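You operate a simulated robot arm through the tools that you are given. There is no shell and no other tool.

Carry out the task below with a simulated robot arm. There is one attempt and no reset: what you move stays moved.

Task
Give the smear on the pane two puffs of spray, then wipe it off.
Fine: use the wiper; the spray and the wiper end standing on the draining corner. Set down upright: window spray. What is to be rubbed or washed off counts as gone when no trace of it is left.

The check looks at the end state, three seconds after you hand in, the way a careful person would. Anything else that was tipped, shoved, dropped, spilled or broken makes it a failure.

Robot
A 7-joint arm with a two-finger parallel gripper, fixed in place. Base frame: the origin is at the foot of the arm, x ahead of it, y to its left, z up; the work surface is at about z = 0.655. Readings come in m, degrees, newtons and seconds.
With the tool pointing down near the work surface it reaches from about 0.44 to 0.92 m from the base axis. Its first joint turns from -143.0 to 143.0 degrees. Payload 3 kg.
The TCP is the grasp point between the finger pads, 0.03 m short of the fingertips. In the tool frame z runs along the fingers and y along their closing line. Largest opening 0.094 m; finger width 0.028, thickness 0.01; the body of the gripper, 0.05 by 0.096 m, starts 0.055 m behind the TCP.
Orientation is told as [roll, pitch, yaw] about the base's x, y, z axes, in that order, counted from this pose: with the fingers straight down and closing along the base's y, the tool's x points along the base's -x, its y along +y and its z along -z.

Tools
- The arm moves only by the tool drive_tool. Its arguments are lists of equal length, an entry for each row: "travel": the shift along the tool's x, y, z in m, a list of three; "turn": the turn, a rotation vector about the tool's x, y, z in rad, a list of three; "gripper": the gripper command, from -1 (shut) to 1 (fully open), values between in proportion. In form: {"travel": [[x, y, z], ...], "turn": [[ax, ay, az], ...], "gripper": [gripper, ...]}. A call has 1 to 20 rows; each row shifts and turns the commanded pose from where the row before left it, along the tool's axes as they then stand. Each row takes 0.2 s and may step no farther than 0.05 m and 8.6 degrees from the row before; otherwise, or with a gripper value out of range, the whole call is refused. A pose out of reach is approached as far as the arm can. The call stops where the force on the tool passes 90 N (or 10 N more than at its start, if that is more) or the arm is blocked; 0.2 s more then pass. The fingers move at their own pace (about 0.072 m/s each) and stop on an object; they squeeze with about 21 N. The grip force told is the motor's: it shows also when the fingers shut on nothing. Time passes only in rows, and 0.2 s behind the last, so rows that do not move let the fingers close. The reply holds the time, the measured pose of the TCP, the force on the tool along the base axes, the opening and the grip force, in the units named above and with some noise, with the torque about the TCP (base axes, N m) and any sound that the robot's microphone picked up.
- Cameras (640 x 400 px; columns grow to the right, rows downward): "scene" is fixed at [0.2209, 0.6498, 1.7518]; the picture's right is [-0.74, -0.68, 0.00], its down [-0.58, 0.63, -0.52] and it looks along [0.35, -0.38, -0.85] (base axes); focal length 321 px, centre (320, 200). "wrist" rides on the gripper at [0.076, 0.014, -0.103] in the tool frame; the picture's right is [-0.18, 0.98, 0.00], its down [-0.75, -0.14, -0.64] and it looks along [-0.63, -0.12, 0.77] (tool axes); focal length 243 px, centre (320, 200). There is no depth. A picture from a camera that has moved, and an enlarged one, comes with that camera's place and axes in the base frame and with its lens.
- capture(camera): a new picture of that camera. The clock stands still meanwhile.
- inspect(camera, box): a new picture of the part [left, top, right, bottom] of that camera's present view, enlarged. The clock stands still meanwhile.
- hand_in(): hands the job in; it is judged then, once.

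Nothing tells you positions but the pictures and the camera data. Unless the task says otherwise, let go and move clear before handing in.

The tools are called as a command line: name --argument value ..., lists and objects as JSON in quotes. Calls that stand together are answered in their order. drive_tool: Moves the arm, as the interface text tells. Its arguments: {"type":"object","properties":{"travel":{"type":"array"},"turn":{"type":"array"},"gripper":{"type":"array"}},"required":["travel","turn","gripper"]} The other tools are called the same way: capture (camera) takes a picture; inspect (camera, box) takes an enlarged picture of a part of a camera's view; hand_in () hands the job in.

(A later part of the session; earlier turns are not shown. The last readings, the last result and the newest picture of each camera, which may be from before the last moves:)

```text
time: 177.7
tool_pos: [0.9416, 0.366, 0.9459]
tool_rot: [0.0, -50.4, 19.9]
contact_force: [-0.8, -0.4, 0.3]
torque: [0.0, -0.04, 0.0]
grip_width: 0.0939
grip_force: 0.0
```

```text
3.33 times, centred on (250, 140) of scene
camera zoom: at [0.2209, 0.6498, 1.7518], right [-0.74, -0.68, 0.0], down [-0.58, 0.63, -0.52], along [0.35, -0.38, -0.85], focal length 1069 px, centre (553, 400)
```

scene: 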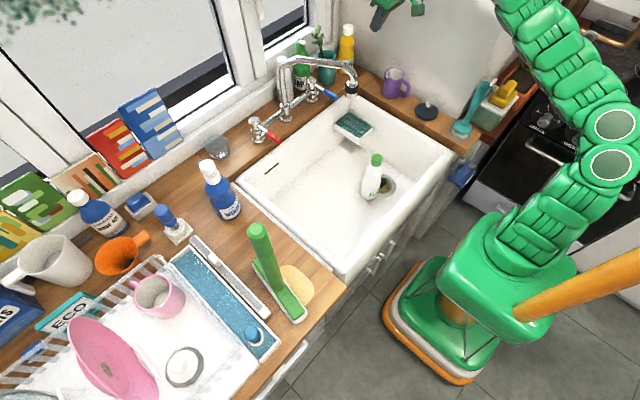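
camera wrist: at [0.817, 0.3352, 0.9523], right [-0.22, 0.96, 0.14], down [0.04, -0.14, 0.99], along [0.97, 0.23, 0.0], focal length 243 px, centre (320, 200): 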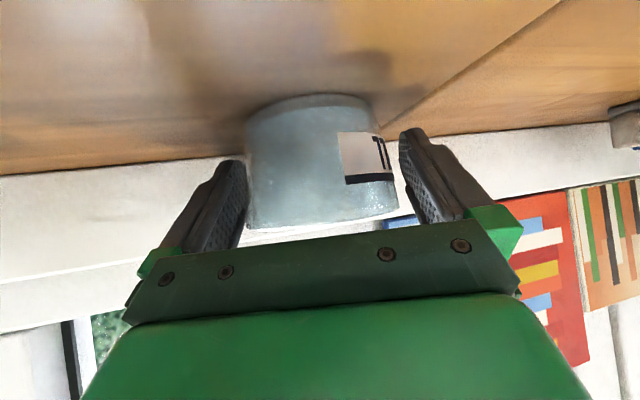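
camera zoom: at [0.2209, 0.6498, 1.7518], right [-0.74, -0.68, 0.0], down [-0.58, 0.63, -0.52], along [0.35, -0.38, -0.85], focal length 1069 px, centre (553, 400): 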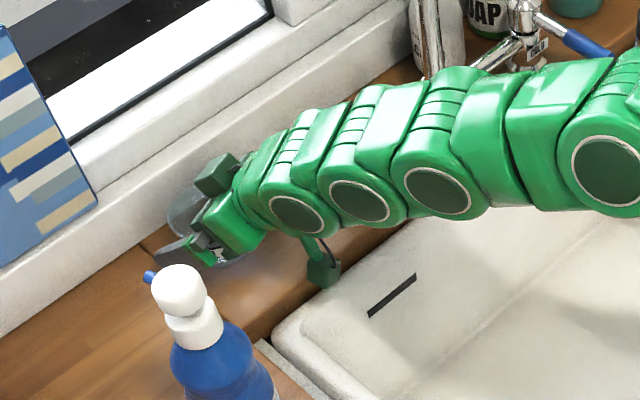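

drive_tool --travel '[[0, 0, 0], [0, 0, 0], [0, 0, 0], [-0.0077, 0, -0.0064], [-0.0077, 0, -0.0064], [0, 0, 0]]' --turn '[[0, 0, 0], [0, 0, 0], [0, 0, 0], [0, 0, 0], [0, 0, 0], [0, 0, 0]]' --gripper '[-1, -1, -1, -1, -1, -1]'

capture --camera "wrist"

inspect --camera "scene" --box '[170, 80, 330, 200]'

```text
time: 179.1
tool_pos: [0.9404, 0.3641, 0.9655]
tool_rot: [0.0, -50.3, 19.9]
contact_force: [-1.0, -0.5, -0.6]
torque: [-0.04, -0.02, 0.0]
grip_width: 0.0766
grip_force: 20.5
```

```text
taken
camera wrist: at [0.8163, 0.335, 0.9728], right [-0.22, 0.96, 0.14], down [0.04, -0.14, 0.99], along [0.97, 0.23, 0.0], focal length 243 px, centre (320, 200)
```

wrist: 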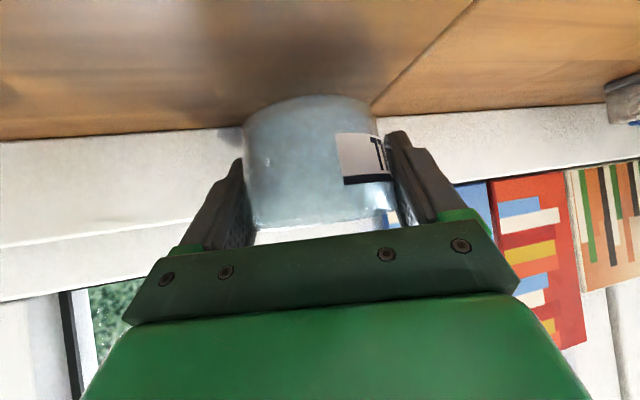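

```text
3.33 times, centred on (250, 140) of scene
camera zoom: at [0.2209, 0.6498, 1.7518], right [-0.74, -0.68, 0.0], down [-0.58, 0.63, -0.52], along [0.35, -0.38, -0.85], focal length 1069 px, centre (553, 400)
```

zoom: 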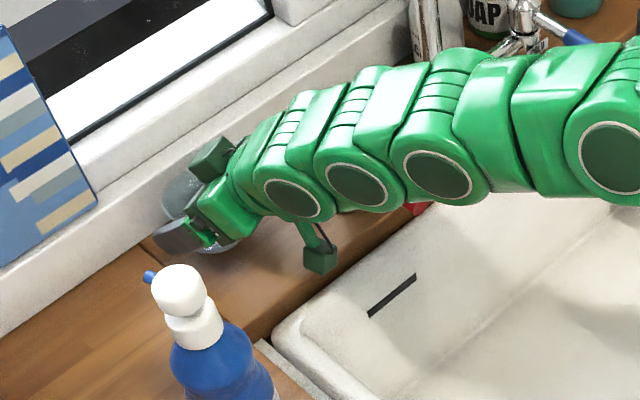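

The jar is lifted and very light. I'll raise it above the tap, carry it across, and come down behind the tap.

drive_tool --travel '[[-0.0294, 0, -0.0246], [-0.0294, 0, -0.0246], [-0.0294, 0, -0.0246], [0.0052, -0.0381, -0.0062], [0.0052, -0.0381, -0.0062], [0.0052, -0.0381, -0.0062], [0.0052, -0.0381, -0.0062], [0.0052, -0.0381, -0.0062], [0, 0, 0], [0, 0, 0], [0, 0, 0]]' --turn '[[0, 0, 0], [0, 0, 0], [0, 0, 0], [0, 0, 0], [0, 0, 0], [0, 0, 0], [0, 0, 0], [0, 0, 0], [0.0802, 0, 0.0673], [0.0802, 0, 0.0673], [0, 0, 0]]' --gripper '[-1, -1, -1, -1, -1, -1, -1, -1, -1, -1, -1]'

capture --camera "wrist"

inspect --camera "scene" --box '[190, 50, 350, 170]'

```text
time: 181.5
tool_pos: [0.8946, 0.2705, 1.0631]
tool_rot: [0.2, -50.1, 8.0]
contact_force: [0.2, 0.3, -0.8]
torque: [0.0, -0.01, 0.03]
grip_width: 0.0764
grip_force: 20.6
out of reach, approached as far as the arm can: row 1, 2, 3, 4, 5, 6, 7, 8
```

```text
taken
camera wrist: at [0.7658, 0.266, 1.0708], right [-0.02, 0.99, 0.14], down [0.01, -0.14, 0.99], along [1.0, 0.02, -0.01], focal length 243 px, centre (320, 200)
```

wrist: 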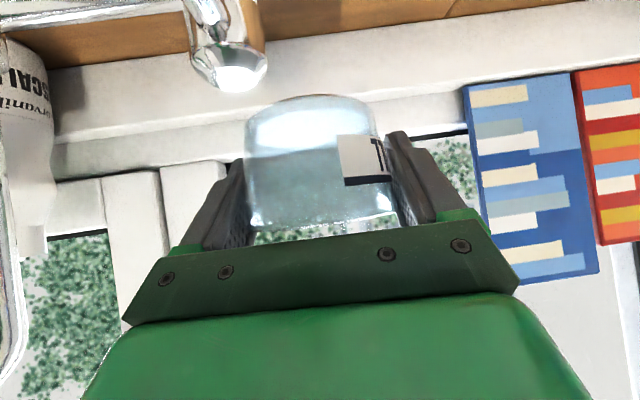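

```text
3.33 times, centred on (270, 110) of scene
camera zoom: at [0.2209, 0.6498, 1.7518], right [-0.74, -0.68, 0.0], down [-0.58, 0.63, -0.52], along [0.35, -0.38, -0.85], focal length 1069 px, centre (487, 500)
```

zoom: 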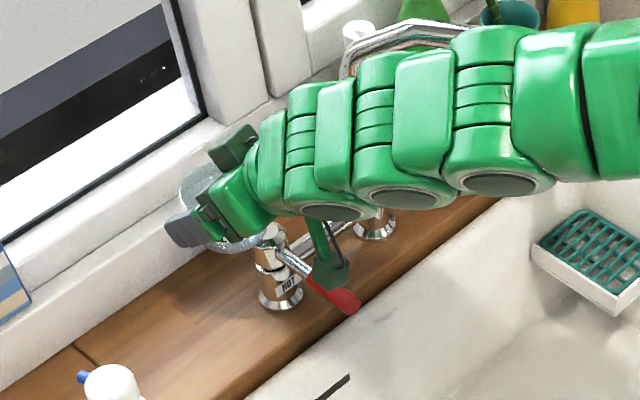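

I'm at the reach limit at this height. I'll back off a bit, go across in front of the tap at y≈0.157, then move forward and down through the gap between the tap and the spout column.

drive_tool --travel '[[0.0044, 0.0035, -0.0286], [0.0044, 0.0035, -0.0286], [0.0034, -0.0375, -0.004], [0.0034, -0.0375, -0.004], [0.0034, -0.0375, -0.004], [0, 0, 0]]' --turn '[[0, 0, 0], [0, 0, 0], [0, 0, 0], [0, 0, 0], [0, 0, 0], [0, 0, 0]]' --gripper '[-1, -1, -1, -1, -1, -1]'

capture --camera "wrist"

inspect --camera "scene" --box '[190, 50, 350, 170]'

```text
time: 182.9
tool_pos: [0.8436, 0.1612, 1.0924]
tool_rot: [0.4, -50.1, 7.8]
contact_force: [0.8, 0.9, -1.3]
torque: [0.02, 0.01, 0.01]
grip_width: 0.0763
grip_force: 20.9
```

```text
taken
camera wrist: at [0.7152, 0.156, 1.1001], right [-0.02, 0.99, 0.14], down [0.01, -0.14, 0.99], along [1.0, 0.02, -0.01], focal length 243 px, centre (320, 200)
```

wrist: 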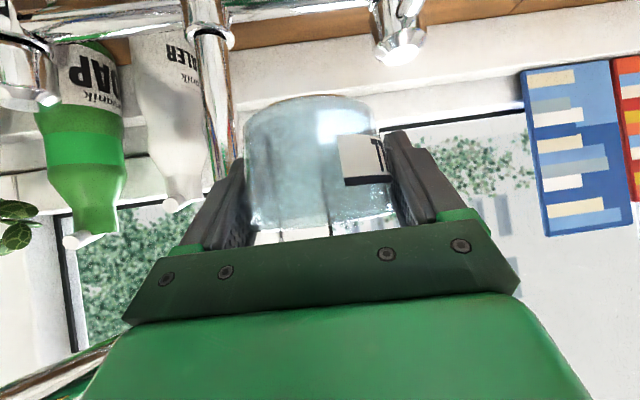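

```text
3.33 times, centred on (270, 110) of scene
camera zoom: at [0.2209, 0.6498, 1.7518], right [-0.74, -0.68, 0.0], down [-0.58, 0.63, -0.52], along [0.35, -0.38, -0.85], focal length 1069 px, centre (487, 500)
```

zoom: 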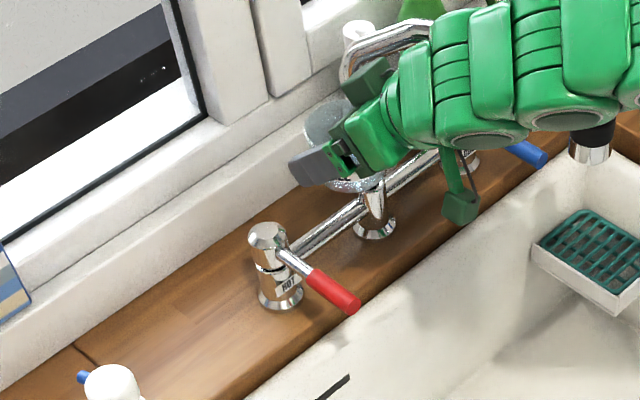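

drive_tool --travel '[[0, 0, 0], [-0.0052, -0.001, 0.0303], [-0.0052, -0.001, 0.0303], [-0.0052, -0.001, 0.0303], [0, 0, 0]]' --turn '[[0.0935, 0, 0.0785], [0, 0, 0], [0, 0, 0], [0, 0, 0], [0, 0, 0]]' --gripper '[-1, -1, -1, -1, -1]'

capture --camera "wrist"

inspect --camera "scene" --box '[190, 50, 350, 170]'

```text
time: 184.1
tool_pos: [0.9216, 0.1648, 1.0484]
tool_rot: [0.2, -50.3, 1.5]
contact_force: [-20.1, 75.7, 26.4]
torque: [-3.9, 0.24, -3.58]
grip_width: 0.0758
grip_force: 20.7
```

```text
taken
camera wrist: at [0.7944, 0.1744, 1.0554], right [0.09, 0.99, 0.14], down [-0.01, -0.14, 0.99], along [1.0, -0.09, 0.0], focal length 243 px, centre (320, 200)
```

wrist: 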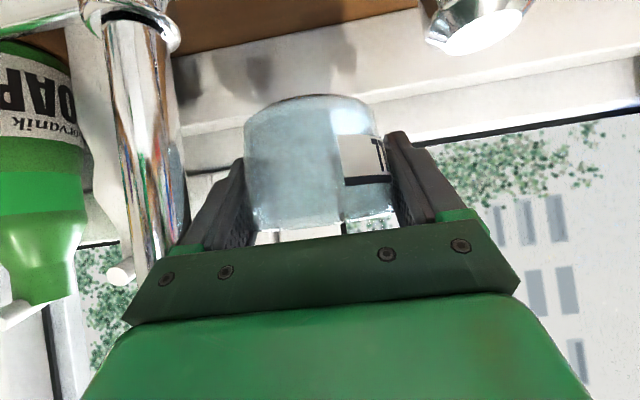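

```text
3.33 times, centred on (270, 110) of scene
camera zoom: at [0.2209, 0.6498, 1.7518], right [-0.74, -0.68, 0.0], down [-0.58, 0.63, -0.52], along [0.35, -0.38, -0.85], focal length 1069 px, centre (487, 500)
```

zoom: 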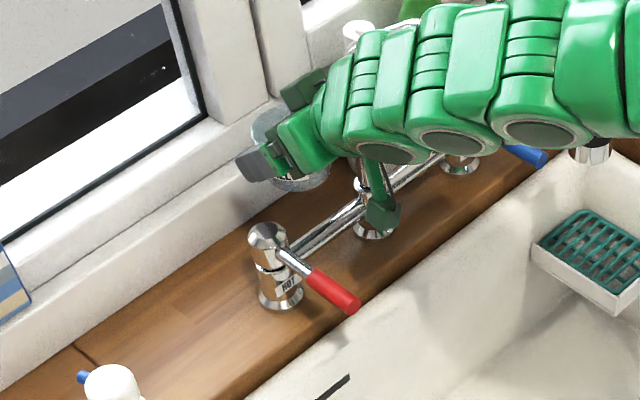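

The gripper body is rubbing against the spout column, so the gap is too narrow for this approach. I'll back straight out with the jar.

drive_tool --travel '[[0, 0.008, 0], [0.0052, 0.003, -0.0303], [0.0052, 0.001, -0.0303], [0.0052, 0.001, -0.0303], [0, 0, 0]]' --turn '[[0, 0, 0], [0, 0, 0], [0, 0, 0], [0, 0, 0], [0, 0, 0]]' --gripper '[-1, -1, -1, -1, -1]'

inspect --camera "scene" --box '[190, 50, 350, 170]'

capture --camera "wrist"

```text
time: 185.3
tool_pos: [0.8442, 0.1677, 1.0955]
tool_rot: [0.3, -50.0, 0.9]
contact_force: [0.4, 0.5, -1.0]
torque: [0.02, -0.02, 0.02]
grip_width: 0.0764
grip_force: 20.7
```

```text
3.33 times, centred on (270, 110) of scene
camera zoom: at [0.2209, 0.6498, 1.7518], right [-0.74, -0.68, 0.0], down [-0.58, 0.63, -0.52], along [0.35, -0.38, -0.85], focal length 1069 px, centre (487, 500)
```

zoom: 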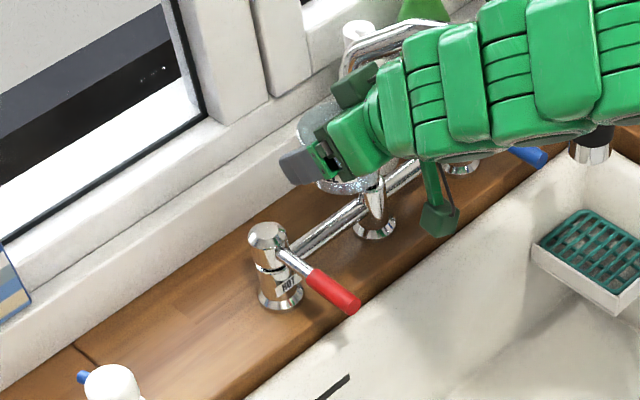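

```text
taken
camera wrist: at [0.7169, 0.1786, 1.1022], right [0.1, 0.98, 0.14], down [-0.01, -0.15, 0.99], along [0.99, -0.1, -0.01], focal length 243 px, centre (320, 200)
```

wrist: 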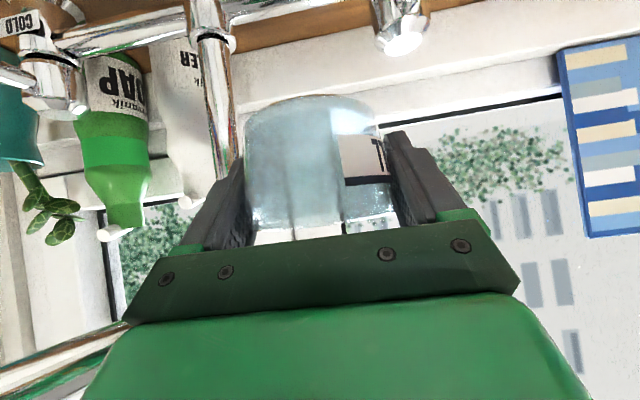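

drive_tool --travel '[[0, 0.0407, 0], [0, 0.0407, 0], [0, 0.0407, 0], [0, 0, 0], [0, 0, 0], [0.0081, -0.0056, 0.034], [0.0081, -0.0056, 0.034], [0.0081, -0.0056, 0.034], [0.0081, -0.0056, 0.034], [0.0081, -0.0056, 0.034], [0, 0, 0]]' --turn '[[0, 0, 0], [0, 0, 0], [0, 0, 0], [-0.0935, 0, -0.0785], [-0.0935, 0, -0.0785], [0, 0, 0], [0, 0, 0], [0, 0, 0], [0, 0, 0], [0, 0, 0], [0, 0, 0]]' --gripper '[-1, -1, -1, -1, -1, -1, -1, -1, -1, -1, -1]'

capture --camera "wrist"

inspect --camera "scene" --box '[190, 50, 350, 170]'

```text
time: 187.4
tool_pos: [0.9432, 0.2915, 0.9877]
tool_rot: [0.2, -52.0, 15.3]
contact_force: [4.1, 1.9, 9.5]
torque: [-0.57, 0.52, 0.16]
grip_width: 0.076
grip_force: 20.9
stopped in row 10: the force on the tool passed its limit at 122 N (the readings are from after the stop); the commanded pose is now the measured one
```

```text
taken
camera wrist: at [0.8159, 0.2707, 0.9914], right [-0.15, 0.98, 0.15], down [0.0, -0.15, 0.99], along [0.99, 0.15, 0.03], focal length 243 px, centre (320, 200)
```

wrist: 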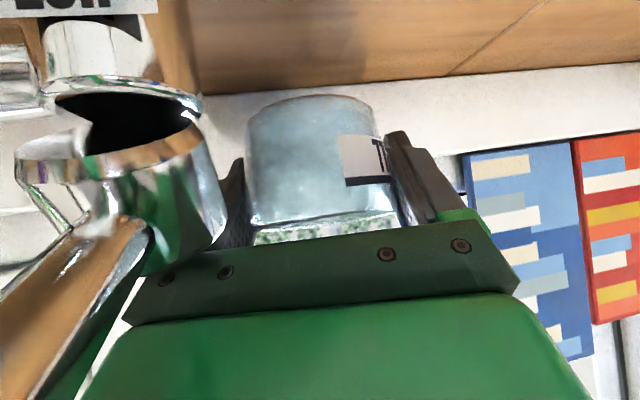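

```text
3.33 times, centred on (270, 110) of scene
camera zoom: at [0.2209, 0.6498, 1.7518], right [-0.74, -0.68, 0.0], down [-0.58, 0.63, -0.52], along [0.35, -0.38, -0.85], focal length 1069 px, centre (487, 500)
```

zoom: 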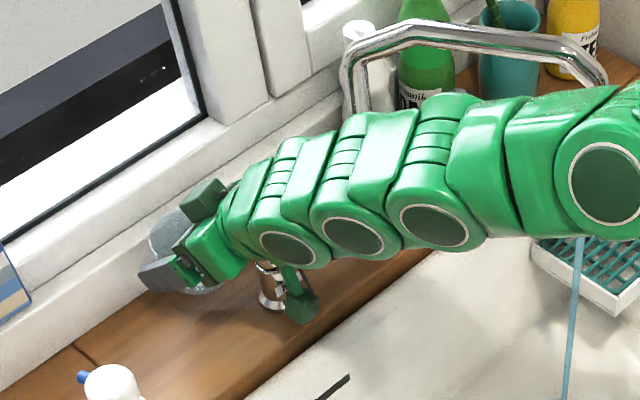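

I bumped the hot tap and water seems to be running into the sink. I'll move the gripper up and left off the tap right away.

drive_tool --travel '[[0, 0.012, 0], [-0.0153, 0.01, -0.0129], [-0.0153, 0.01, -0.0129], [-0.0077, 0.01, -0.0264], [0, 0, 0]]' --turn '[[0, 0, 0], [0, 0, 0], [0, 0, 0], [0, 0, 0], [0, 0, 0]]' --gripper '[-1, -1, -1, -1, -1]'

capture --camera "scene"

capture --camera "wrist"

```text
time: 188.6
tool_pos: [0.915, 0.3285, 1.0502]
tool_rot: [0.2, -51.8, 15.2]
contact_force: [0.4, 0.3, -0.5]
torque: [-0.01, -0.01, 0.0]
grip_width: 0.0761
grip_force: 21.4
```

```text
taken
```

scene: 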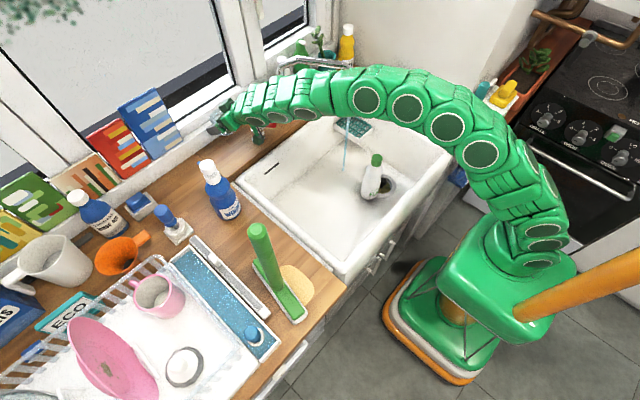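

```text
taken
camera wrist: at [0.7876, 0.3074, 1.0529], right [-0.15, 0.98, 0.15], down [0.0, -0.15, 0.99], along [0.99, 0.15, 0.02], focal length 243 px, centre (320, 200)
```

wrist: 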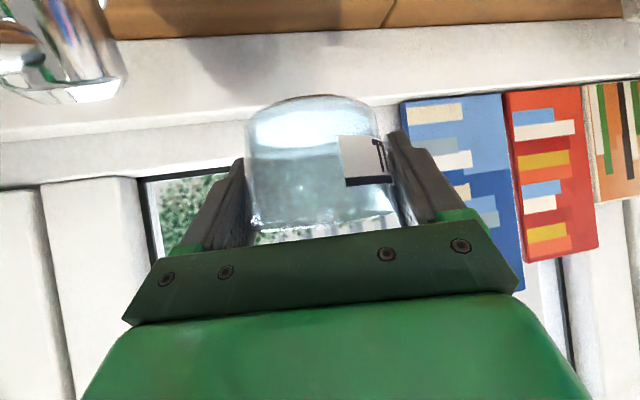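

drive_tool --travel '[[0.0193, 0.0027, 0.0293], [0.0193, 0.0027, 0.0293], [0.0153, 0.0027, 0.0233], [0, 0, 0]]' --turn '[[0, 0.026, 0], [0, 0, 0], [0, 0, 0], [0, 0, 0]]' --gripper '[-1, -1, -1, -1]'

inspect --camera "scene" --box '[170, 60, 370, 200]'

```text
time: 189.6
tool_pos: [0.9404, 0.3407, 0.955]
tool_rot: [0.2, -50.3, 15.1]
contact_force: [-0.3, 0.0, -0.3]
torque: [-0.01, -0.02, -0.01]
grip_width: 0.076
grip_force: 21.8
```

```text
2.86 times, centred on (270, 130) of scene
camera zoom: at [0.2209, 0.6498, 1.7518], right [-0.74, -0.68, 0.0], down [-0.58, 0.63, -0.52], along [0.35, -0.38, -0.85], focal length 916 px, centre (463, 400)
```

zoom: 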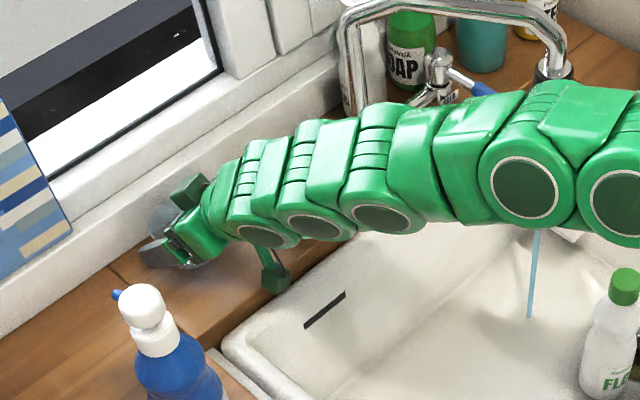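

drive_tool --travel '[[0.0031, 0, 0.0026], [0.0015, 0, 0.0013], [0.0015, 0, 0.0013], [0, 0, 0]]' --turn '[[0, 0, 0], [0, 0, 0], [0, 0, 0], [0, 0, 0]]' --gripper '[-1, -1, -1, -1]'

```text
time: 190.6
tool_pos: [0.9428, 0.3425, 0.9477]
tool_rot: [0.2, -50.3, 15.2]
contact_force: [0.0, 0.8, -0.3]
torque: [0.0, 0.03, 0.0]
grip_width: 0.076
grip_force: 21.3
```

drive_tool --travel '[[0.0015, 0, 0.0013], [0.0011, 0, 0.001], [0, 0, 0]]' --turn '[[0, 0, 0], [0, 0, 0], [0, 0, 0]]' --gripper '[-1, -1, -1]'

```text
time: 191.4
tool_pos: [0.9424, 0.3426, 0.9456]
tool_rot: [0.2, -50.6, 15.2]
contact_force: [1.0, 1.0, 10.9]
torque: [-0.36, -0.02, 0.06]
grip_width: 0.076
grip_force: 21.1
```

Contact. Releasing the jar here and lifting straight up; then I'll look at the tap lever.

drive_tool --travel '[[0, 0, 0], [0, 0, 0], [-0.0153, 0, -0.0129], [-0.023, 0, -0.0193], [-0.023, 0, -0.0193], [0, 0, -0.04], [0, 0, -0.04], [0, 0, -0.04], [0, 0, -0.04], [0, 0, 0]]' --turn '[[0, 0, 0], [0, 0, 0], [0, 0, 0], [0, 0, 0], [0, 0, 0], [0, 0, 0], [0, 0, 0], [0, 0, 0], [0, 0, 0], [0, 0, 0]]' --gripper '[1, 1, 1, 1, 1, 1, 1, 1, 1, 1]'

inspect --camera "scene" --box '[190, 40, 390, 180]'

capture --camera "wrist"

```text
time: 193.6
tool_pos: [0.8205, 0.3077, 1.1295]
tool_rot: [0.2, -50.4, 15.2]
contact_force: [0.2, -0.6, -0.5]
torque: [0.01, -0.05, -0.03]
grip_width: 0.0938
grip_force: 0.1
```

```text
2.86 times, centred on (290, 110) of scene
camera zoom: at [0.2209, 0.6498, 1.7518], right [-0.74, -0.68, 0.0], down [-0.58, 0.63, -0.52], along [0.35, -0.38, -0.85], focal length 916 px, centre (406, 457)
```

zoom: 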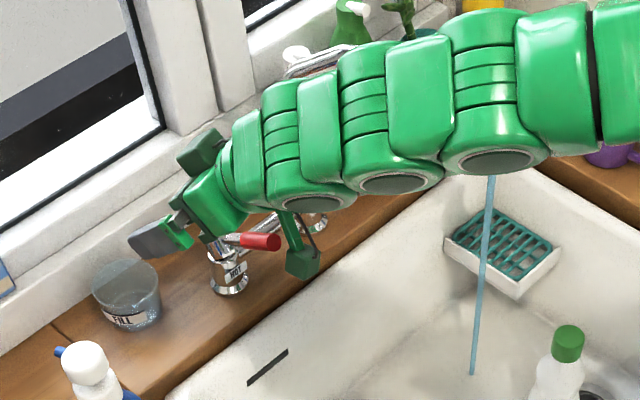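

```text
taken
camera wrist: at [0.6935, 0.286, 1.1357], right [-0.15, 0.98, 0.14], down [0.02, -0.14, 0.99], along [0.99, 0.15, 0.0], focal length 243 px, centre (320, 200)
```

wrist: 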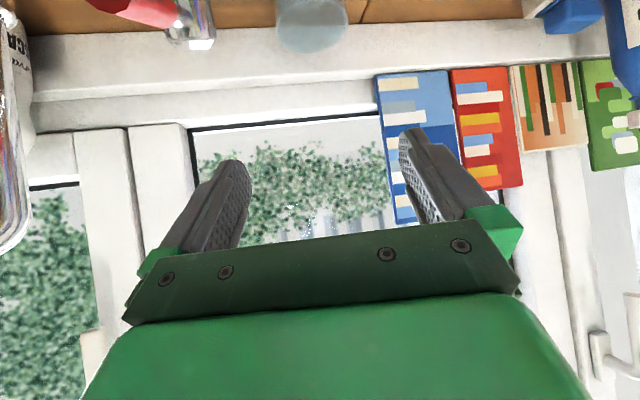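

The HOT lever has changed position and opened the water. I'll move back for a clear look at it.

drive_tool --travel '[[0, 0, -0.04], [0, 0, -0.04], [-0.02, 0, -0.03], [0, 0, 0]]' --turn '[[0, 0, 0], [0, 0, 0], [0, 0, 0], [0, 0, 0]]' --gripper '[-1, -1, -1, -1]'

capture --camera "wrist"

inspect --camera "scene" --box '[210, 60, 370, 170]'

```text
time: 194.6
tool_pos: [0.7519, 0.289, 1.2131]
tool_rot: [0.1, -50.2, 15.3]
contact_force: [-0.8, -0.4, 0.5]
torque: [0.02, 0.0, 0.02]
grip_width: 0.0002
grip_force: 21.0
```

```text
taken
camera wrist: at [0.6243, 0.2688, 1.2205], right [-0.15, 0.98, 0.14], down [0.02, -0.14, 0.99], along [0.99, 0.15, 0.0], focal length 243 px, centre (320, 200)
```

wrist: 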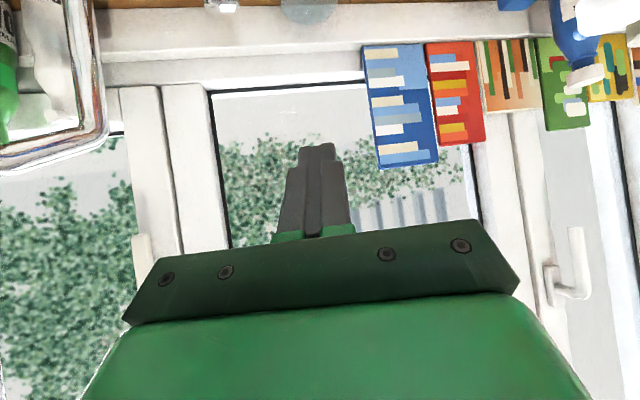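

```text
3.64 times, centred on (290, 115) of scene
camera zoom: at [0.2209, 0.6498, 1.7518], right [-0.74, -0.68, 0.0], down [-0.58, 0.63, -0.52], along [0.35, -0.38, -0.85], focal length 1166 px, centre (429, 509)
```

zoom: 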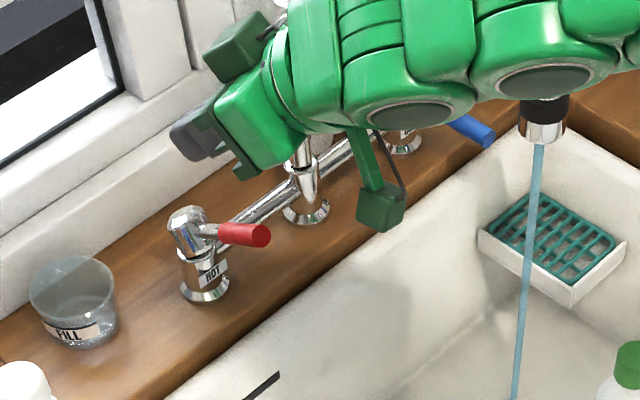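

The lever was lifted about 30°; it should be horizontal. I'll press it back down with closed fingertips from above.

drive_tool --travel '[[0, 0, 0], [0, 0, 0], [0, 0, 0], [0, 0, 0], [0, 0, 0], [0.0004, -0.0193, 0.0394], [0.0004, -0.0193, 0.0394], [0.0004, -0.0193, 0.0394], [0, 0, 0]]' --turn '[[0.1003, 0, 0.0842], [0.1003, 0, 0.0842], [0, 0.117, 0], [0, 0.117, 0], [0, 0.117, 0], [0, 0, 0], [0, 0, 0], [0, 0, 0], [0, 0, 0]]' --gripper '[-1, -1, -1, -1, -1, -1, -1, -1, -1]'

capture --camera "wrist"

inspect --camera "scene" --box '[210, 60, 370, 170]'

```text
time: 196.6
tool_pos: [0.8117, 0.2301, 1.1089]
tool_rot: [0.2, -30.4, 0.3]
contact_force: [0.0, 0.2, -1.0]
torque: [0.04, -0.01, 0.04]
grip_width: 0.0001
grip_force: 20.5
```

```text
taken
camera wrist: at [0.6945, 0.2441, 1.1594], right [0.15, 0.98, 0.1], down [0.33, -0.14, 0.93], along [0.93, -0.11, -0.34], focal length 243 px, centre (320, 200)
```

wrist: 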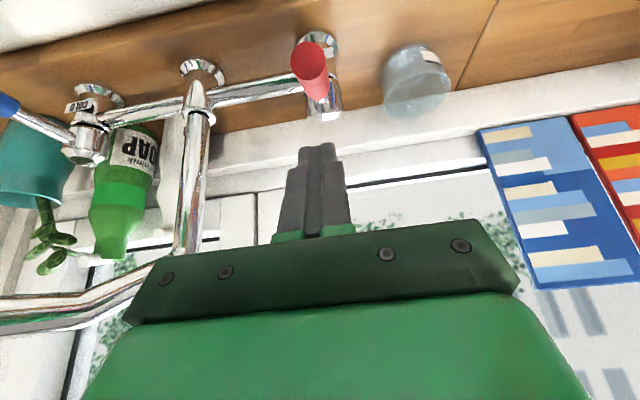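

```text
3.64 times, centred on (290, 115) of scene
camera zoom: at [0.2209, 0.6498, 1.7518], right [-0.74, -0.68, 0.0], down [-0.58, 0.63, -0.52], along [0.35, -0.38, -0.85], focal length 1166 px, centre (429, 509)
```

zoom: 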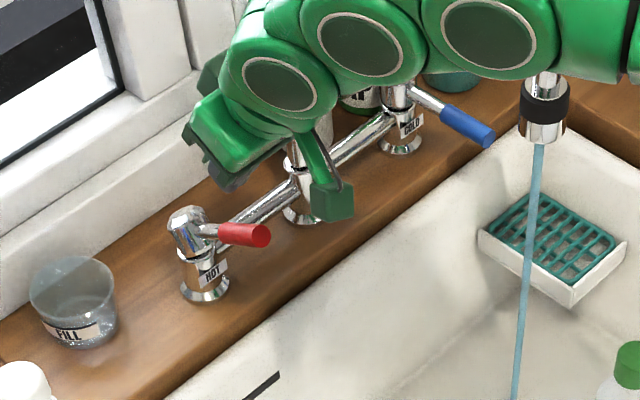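

drive_tool --travel '[[0.0055, 0.001, 0.0095], [0.0055, 0.001, 0.0095], [0.0055, 0.001, 0.0095], [0.003, 0, 0.0052], [0, 0, 0]]' --turn '[[0, 0, 0], [0, 0, 0], [0, 0, 0], [0, 0, 0], [0, 0, 0]]' --gripper '[-1, -1, -1, -1, -1]'

inspect --camera "scene" --box '[210, 60, 370, 170]'

```text
time: 197.8
tool_pos: [0.8129, 0.2378, 1.0717]
tool_rot: [0.1, -30.3, 0.1]
contact_force: [0.4, -0.5, 0.7]
torque: [0.01, -0.04, 0.0]
grip_width: 0.0003
grip_force: 21.1
```

```text
3.64 times, centred on (290, 115) of scene
camera zoom: at [0.2209, 0.6498, 1.7518], right [-0.74, -0.68, 0.0], down [-0.58, 0.63, -0.52], along [0.35, -0.38, -0.85], focal length 1166 px, centre (429, 509)
```

zoom: 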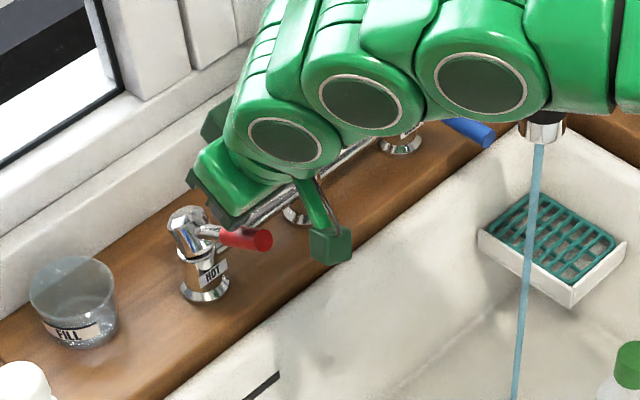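

drive_tool --travel '[[0.004, 0, 0.0069], [0.004, 0, 0.0069], [0.004, 0, 0.0069], [0, 0, 0]]' --turn '[[0, 0, 0], [0, 0, 0], [0, 0, 0], [0, 0, 0]]' --gripper '[-1, -1, -1, -1]'

inspect --camera "scene" --box '[210, 60, 370, 170]'

```text
time: 198.8
tool_pos: [0.8097, 0.2365, 1.0466]
tool_rot: [0.3, -30.2, 0.3]
contact_force: [-0.2, -0.2, 1.5]
torque: [-0.01, 0.03, 0.0]
grip_width: 0.0
grip_force: 21.1
```

```text
3.64 times, centred on (290, 115) of scene
camera zoom: at [0.2209, 0.6498, 1.7518], right [-0.74, -0.68, 0.0], down [-0.58, 0.63, -0.52], along [0.35, -0.38, -0.85], focal length 1166 px, centre (429, 509)
```

zoom: 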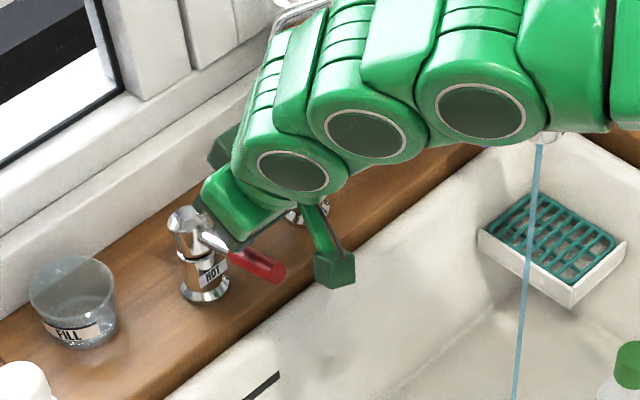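

The lever is moving down and the stream is thinning. Continuing.

drive_tool --travel '[[0.004, 0, 0.0069], [0.004, 0, 0.0069], [0.003, 0, 0.0052], [0, 0, 0]]' --turn '[[0, 0, 0], [0, 0, 0], [0, 0, 0], [0, 0, 0]]' --gripper '[-1, -1, -1, -1]'

inspect --camera "scene" --box '[210, 60, 370, 170]'

```text
time: 199.8
tool_pos: [0.8111, 0.2368, 1.0256]
tool_rot: [0.4, -30.4, 0.2]
contact_force: [-4.4, -2.8, 27.6]
torque: [-0.16, 0.06, -0.13]
grip_width: 0.0001
grip_force: 21.1
```

```text
3.64 times, centred on (290, 115) of scene
camera zoom: at [0.2209, 0.6498, 1.7518], right [-0.74, -0.68, 0.0], down [-0.58, 0.63, -0.52], along [0.35, -0.38, -0.85], focal length 1166 px, centre (429, 509)
```

zoom: 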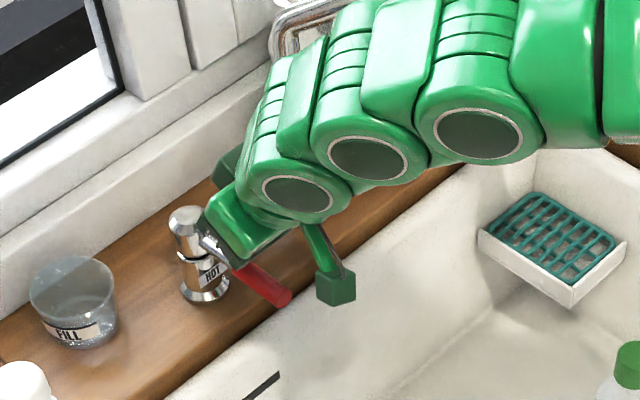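

Water is off and the lever is back at its stop. I'll lift away and then re-grip the jar to bring it nearer its place, with the tool yawed so I keep clear of the tap.

drive_tool --travel '[[-0.015, 0, -0.026], [-0.02, 0, -0.0346], [-0.02, 0, -0.0346], [0, 0.03, 0], [0, 0.03, 0], [0, 0.03, 0], [0, 0, 0]]' --turn '[[0, 0, 0], [0, 0, 0], [0, 0, 0], [0, 0, 0], [0, 0, 0], [0, 0, 0], [0, 0, 0]]' --gripper '[-1, -1, -1, -1, 1, 1, 1]'

capture --camera "scene"

inspect --camera "scene" --box '[190, 60, 370, 180]'

```text
time: 201.4
tool_pos: [0.8101, 0.3257, 1.135]
tool_rot: [0.2, -30.2, 0.2]
contact_force: [0.5, -0.7, -0.4]
torque: [-0.03, 0.01, -0.01]
grip_width: 0.094
grip_force: 0.0
```

```text
taken
```

scene: 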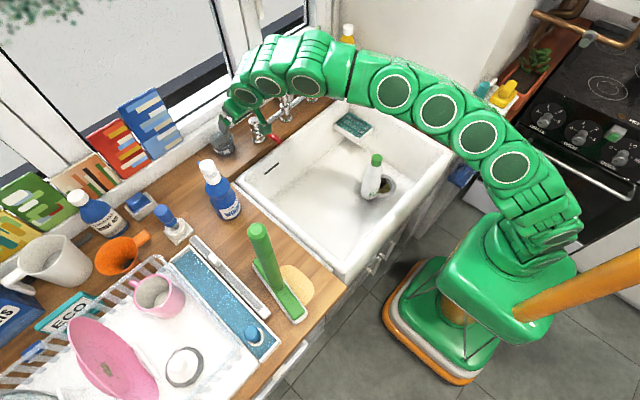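

```text
3.33 times, centred on (280, 120) of scene
camera zoom: at [0.2209, 0.6498, 1.7518], right [-0.74, -0.68, 0.0], down [-0.58, 0.63, -0.52], along [0.35, -0.38, -0.85], focal length 1069 px, centre (453, 467)
```

zoom: 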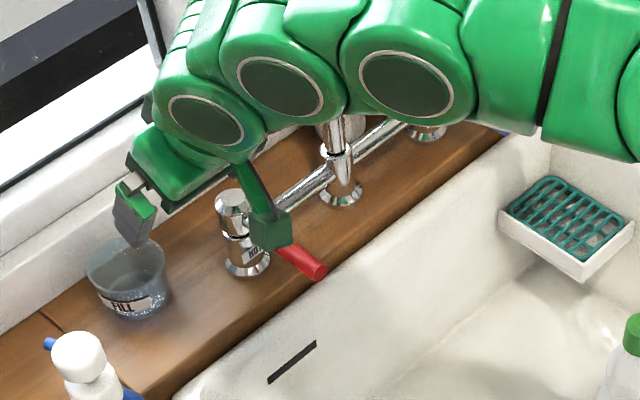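

drive_tool --travel '[[0, 0, 0], [0, 0, 0], [0, 0, 0], [0, 0, 0], [0, 0, 0], [0.0156, 0.0099, 0.0301], [0.0156, 0.0099, 0.0301], [0.0156, 0.0099, 0.0301], [0.0156, 0.0099, 0.0301], [0, 0, 0]]' --turn '[[0, -0.117, 0], [0, -0.117, 0], [0, -0.117, 0], [0.0668, 0, 0.0561], [0.0668, 0, 0.0561], [0, 0, 0], [0, 0, 0], [0, 0, 0], [0, 0, 0], [0, 0, 0]]' --gripper '[1, 1, 1, 1, 1, 1, 1, 1, 1, 1]'

capture --camera "wrist"

```text
time: 203.6
tool_pos: [0.8694, 0.3577, 1.0099]
tool_rot: [0.4, -50.2, -9.9]
contact_force: [0.2, -0.2, 0.6]
torque: [0.02, 0.0, 0.0]
grip_width: 0.0937
grip_force: 0.1
```

```text
taken
camera wrist: at [0.746, 0.392, 1.0168], right [0.28, 0.95, 0.15], down [-0.04, -0.14, 0.99], along [0.96, -0.28, -0.01], focal length 243 px, centre (320, 200)
```

wrist: 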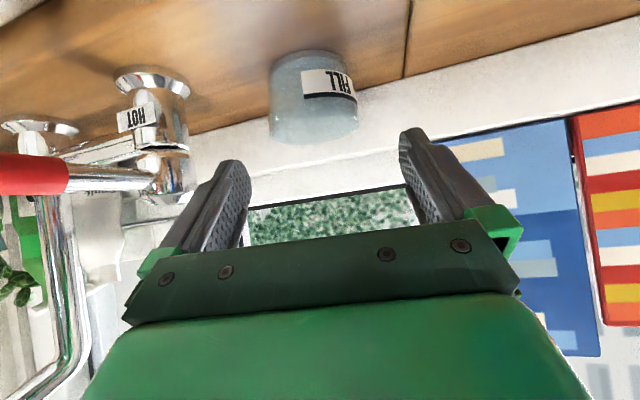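

drive_tool --travel '[[0.0002, -0.0017, 0.0329], [0.0002, -0.0017, 0.0329], [0.0002, -0.0017, 0.0329], [0, 0, 0], [0, 0, 0], [0, 0, 0], [0, 0, 0]]' --turn '[[0, 0, 0], [0, 0, 0], [0, 0, 0], [0, 0, 0], [0, 0, 0], [0, 0, 0], [0, 0, 0]]' --gripper '[1, 1, 1, 1, -1, -1, -1]'

capture --camera "wrist"

```text
time: 205.2
tool_pos: [0.9426, 0.3393, 0.9463]
tool_rot: [0.4, -50.3, -9.8]
contact_force: [-0.7, -0.9, -1.0]
torque: [0.01, -0.02, 0.0]
grip_width: 0.07
grip_force: 21.0
```

```text
taken
camera wrist: at [0.8201, 0.3743, 0.9544], right [0.28, 0.95, 0.15], down [-0.04, -0.14, 0.99], along [0.96, -0.28, -0.01], focal length 243 px, centre (320, 200)
```

wrist: 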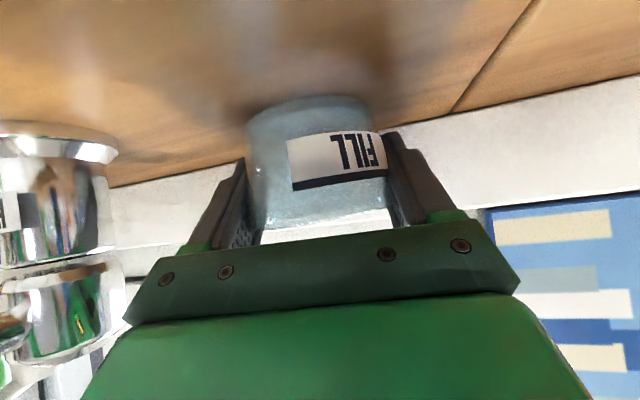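

drive_tool --travel '[[-0.0046, 0, -0.0039], [0, 0, 0], [0, 0, 0], [0, 0, 0], [-0.0106, -0.0136, 0.0127], [-0.0106, -0.0136, 0.0127], [0, 0, 0]]' --turn '[[0, 0, 0], [0.0891, 0, 0.0748], [0.0891, 0, 0.0748], [0.0891, 0, 0.0748], [0, 0, 0], [0, 0, 0], [0, 0, 0]]' --gripper '[-1, -1, -1, -1, -1, -1, -1]'

capture --camera "wrist"

inspect --camera "scene" --box '[190, 60, 370, 180]'

```text
time: 206.6
tool_pos: [0.9497, 0.3217, 0.9521]
tool_rot: [0.7, -49.9, -28.8]
contact_force: [-36.2, -6.2, 13.4]
torque: [0.27, -0.36, 0.62]
grip_width: 0.0693
grip_force: 21.1
stopped in row 6: the force on the tool passed its limit at 108 N (the readings are from after the stop); the commanded pose is now the measured one
```

```text
taken
camera wrist: at [0.8439, 0.3954, 0.9597], right [0.57, 0.81, 0.15], down [-0.08, -0.13, 0.99], along [0.82, -0.57, -0.01], focal length 243 px, centre (320, 200)
```

wrist: 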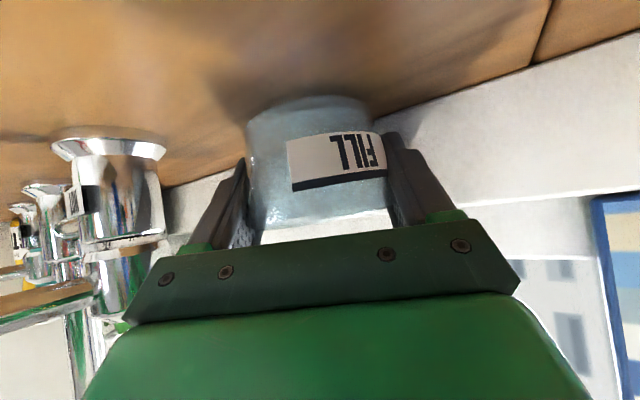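

```text
3.33 times, centred on (280, 120) of scene
camera zoom: at [0.2209, 0.6498, 1.7518], right [-0.74, -0.68, 0.0], down [-0.58, 0.63, -0.52], along [0.35, -0.38, -0.85], focal length 1069 px, centre (453, 467)
```

zoom: 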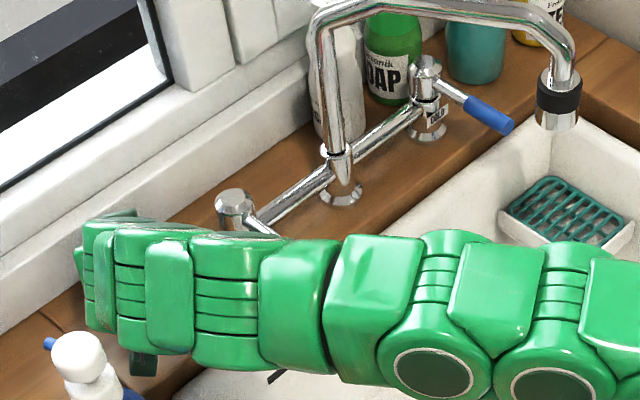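

The tip touched the back wall, so the jar can't be moved further back. I'll ease off, set the jar down here, and test whether a steeper tool can reach behind the tap.

drive_tool --travel '[[0.0051, 0.0035, -0.0061], [0.003, 0, 0.0026], [0.0015, 0, 0.0013], [0, 0, 0]]' --turn '[[0, 0, 0], [0, 0, 0], [0, 0, 0], [0, 0, 0]]' --gripper '[-1, -1, -1, -1]'

inspect --camera "scene" --box '[150, 90, 330, 240]'

```text
time: 207.6
tool_pos: [0.945, 0.33, 0.9461]
tool_rot: [0.8, -50.0, -28.9]
contact_force: [0.0, 0.9, 9.4]
torque: [0.19, -0.21, -0.06]
grip_width: 0.0697
grip_force: 21.2
```

```text
2.67 times, centred on (240, 165) of scene
camera zoom: at [0.2209, 0.6498, 1.7518], right [-0.74, -0.68, 0.0], down [-0.58, 0.63, -0.52], along [0.35, -0.38, -0.85], focal length 855 px, centre (533, 293)
```

zoom: 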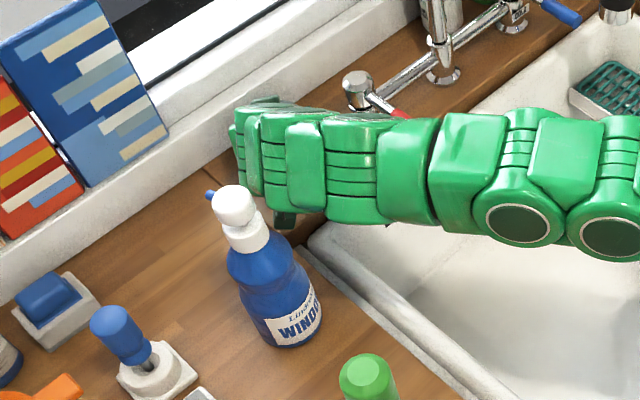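

drive_tool --travel '[[0, 0, 0], [0, 0, 0], [-0.0153, 0, -0.0129], [-0.023, 0, -0.0193], [-0.023, 0, -0.0193], [0, 0, 0]]' --turn '[[0, 0, 0], [0, 0, 0], [0, 0, 0], [0, 0, 0], [0, 0, 0], [0, 0, 0]]' --gripper '[1, 1, 1, 1, 1, 1]'

capture --camera "wrist"

```text
time: 209.0
tool_pos: [0.9441, 0.3296, 1.0255]
tool_rot: [0.6, -49.9, -28.9]
contact_force: [0.0, 0.0, 0.1]
torque: [0.01, 0.04, -0.01]
grip_width: 0.0938
grip_force: 0.1
```

```text
taken
camera wrist: at [0.8389, 0.4018, 1.0328], right [0.57, 0.81, 0.15], down [-0.08, -0.13, 0.99], along [0.82, -0.58, -0.01], focal length 243 px, centre (320, 200)
```

wrist: 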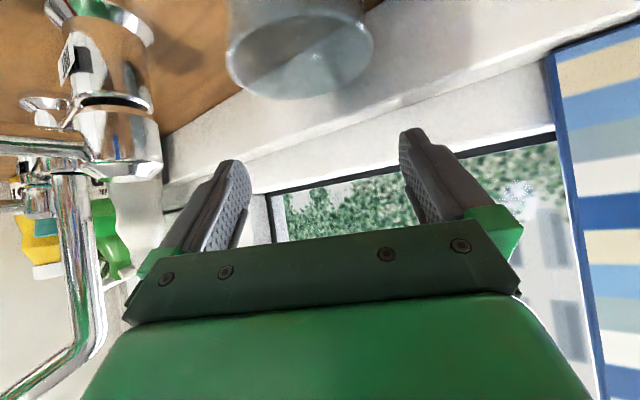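

drive_tool --travel '[[0, 0, -0.04], [0, 0, -0.04], [0, 0, -0.03], [0, 0, 0], [0, 0, 0], [0, 0, 0], [0, 0, 0], [0, 0, 0], [0, 0, 0], [0, 0, 0], [0, 0, 0], [0, 0, 0], [0, 0, 0]]' --turn '[[0, 0, 0], [0, 0, 0], [0, 0, 0], [-0.0891, 0, -0.0748], [-0.0891, 0, -0.0748], [-0.0891, 0, -0.0748], [-0.0891, 0, -0.0748], [-0.0891, 0, -0.0748], [-0.0891, 0, -0.0748], [0, 0.11, 0], [0, 0.11, 0], [0, 0.11, 0], [0, 0.11, 0]]' --gripper '[1, 1, 1, 1, 1, 1, 1, 1, 1, 1, 1, 1, 1]'

capture --camera "scene"

```text
time: 211.8
tool_pos: [0.8587, 0.3652, 1.0921]
tool_rot: [0.3, -24.9, 11.6]
contact_force: [-0.3, 0.3, -0.1]
torque: [0.03, -0.04, 0.01]
grip_width: 0.094
grip_force: 0.0
out of reach, approached as far as the arm can: row 13
```

```text
taken
```

scene: 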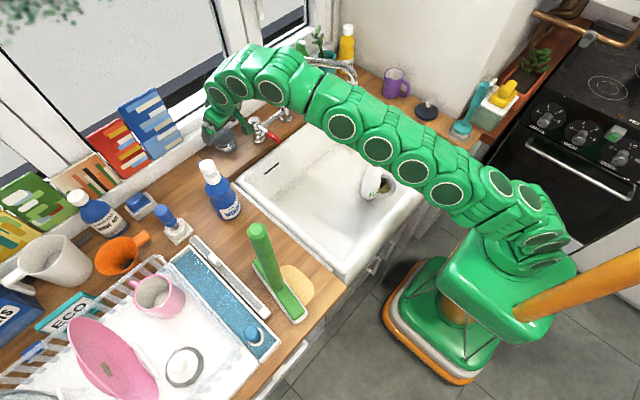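

I'll try a gentler way: with closed fingers beside the jar, push it along the counter behind the tap, rotating the tool's yaw progressively so the gripper clears the tap. First I'll move to the jar's left side.

drive_tool --travel '[[0, 0, 0], [0, 0, 0], [0, 0, 0], [0, 0, 0], [0, 0, 0], [0, 0, 0], [0.014, 0.0133, 0.0363], [0.014, 0.0133, 0.0363], [0.014, 0.0133, 0.0363], [0, 0, 0]]' --turn '[[0.0428, 0, 0.0917], [0.0428, 0, 0.0917], [0, -0.109, 0], [0, -0.109, 0], [0, -0.109, 0], [0, -0.109, 0], [0, 0, 0], [0, 0, 0], [0, 0, 0], [0, 0, 0]]' --gripper '[-1, -1, -1, -1, -1, -1, -1, -1, -1, -1]'

capture --camera "wrist"

inspect --camera "scene" --box '[150, 80, 330, 200]'

```text
time: 214.0
tool_pos: [0.9172, 0.4044, 0.993]
tool_rot: [0.6, -50.0, -0.4]
contact_force: [-0.4, 0.1, -0.3]
torque: [-0.02, -0.01, 0.01]
grip_width: 0.0
grip_force: 21.0
```

```text
taken
camera wrist: at [0.7889, 0.4179, 1.0007], right [0.12, 0.98, 0.15], down [-0.01, -0.15, 0.99], along [0.99, -0.12, -0.01], focal length 243 px, centre (320, 200)
```

wrist: 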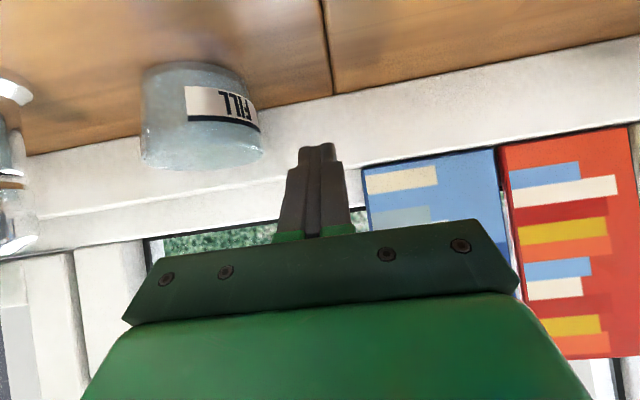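

```text
3.33 times, centred on (240, 140) of scene
camera zoom: at [0.2209, 0.6498, 1.7518], right [-0.74, -0.68, 0.0], down [-0.58, 0.63, -0.52], along [0.35, -0.38, -0.85], focal length 1069 px, centre (587, 400)
```

zoom: 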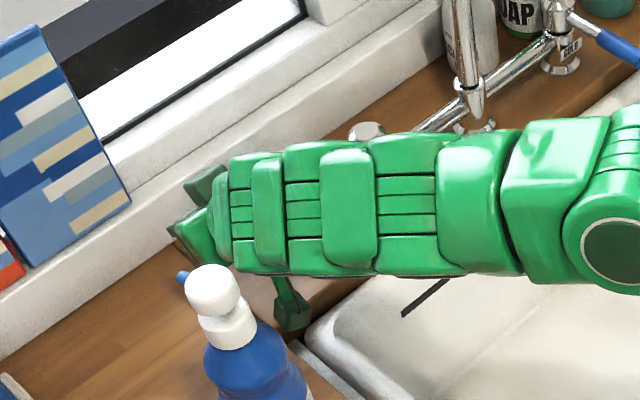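

drive_tool --travel '[[0.0184, -0.004, 0.0154], [0.0168, -0.004, 0.0141], [0, 0, 0]]' --turn '[[0, 0, 0], [0, 0, 0], [0, 0, 0]]' --gripper '[-1, -1, -1]'

capture --camera "wrist"

```text
time: 214.8
tool_pos: [0.9153, 0.3968, 0.947]
tool_rot: [0.6, -49.9, -0.3]
contact_force: [0.4, -0.3, -0.6]
torque: [0.03, 0.04, -0.03]
grip_width: 0.0
grip_force: 20.1
```

```text
taken
camera wrist: at [0.7878, 0.4099, 0.9541], right [0.12, 0.98, 0.15], down [-0.01, -0.15, 0.99], along [0.99, -0.12, -0.01], focal length 243 px, centre (320, 200)
```

wrist: 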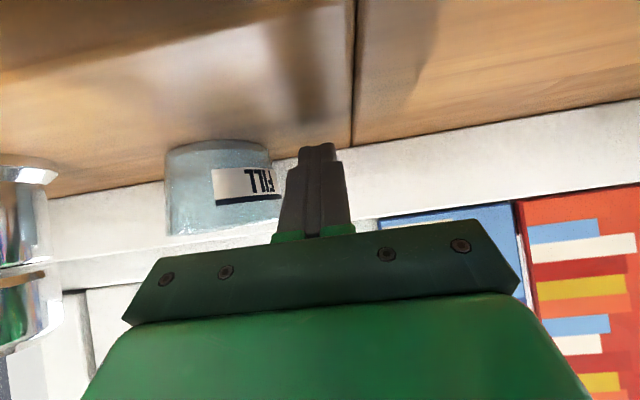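

drive_tool --travel '[[0, -0.0105, 0], [0, -0.0105, 0], [0, -0.0105, 0], [0, -0.0105, 0], [0, -0.0105, 0], [0, -0.0105, 0], [0, -0.0105, 0], [0, 0, 0]]' --turn '[[0, 0, 0], [0, 0, 0], [0, 0, 0], [0, 0, 0], [0, 0, 0], [0, 0, 0], [0, 0, 0], [0, 0, 0]]' --gripper '[-1, -1, -1, -1, -1, -1, -1, -1]'

capture --camera "wrist"

inspect --camera "scene" --box '[150, 80, 330, 200]'

```text
time: 216.6
tool_pos: [0.9147, 0.3238, 0.9452]
tool_rot: [0.6, -49.9, -0.4]
contact_force: [-0.9, 0.0, 0.6]
torque: [-0.04, -0.04, -0.01]
grip_width: 0.0
grip_force: 21.1
```

```text
taken
camera wrist: at [0.7871, 0.337, 0.9524], right [0.12, 0.98, 0.15], down [-0.01, -0.15, 0.99], along [0.99, -0.12, -0.01], focal length 243 px, centre (320, 200)
```

wrist: 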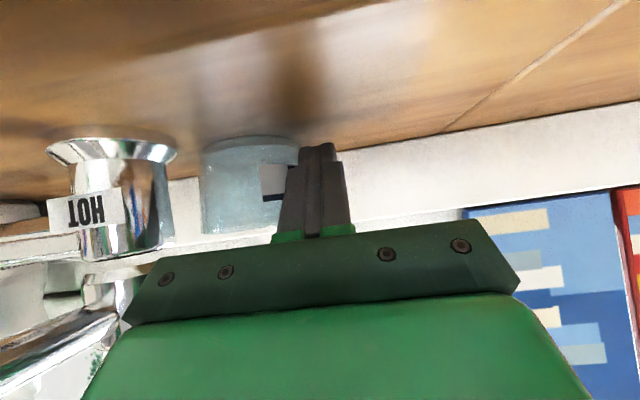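

```text
3.33 times, centred on (240, 140) of scene
camera zoom: at [0.2209, 0.6498, 1.7518], right [-0.74, -0.68, 0.0], down [-0.58, 0.63, -0.52], along [0.35, -0.38, -0.85], focal length 1069 px, centre (587, 400)
```

zoom: 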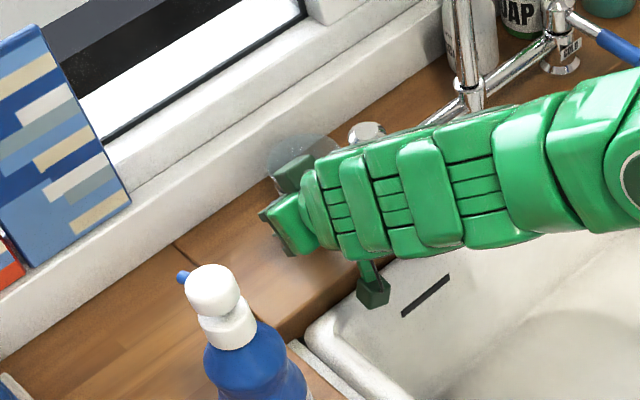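

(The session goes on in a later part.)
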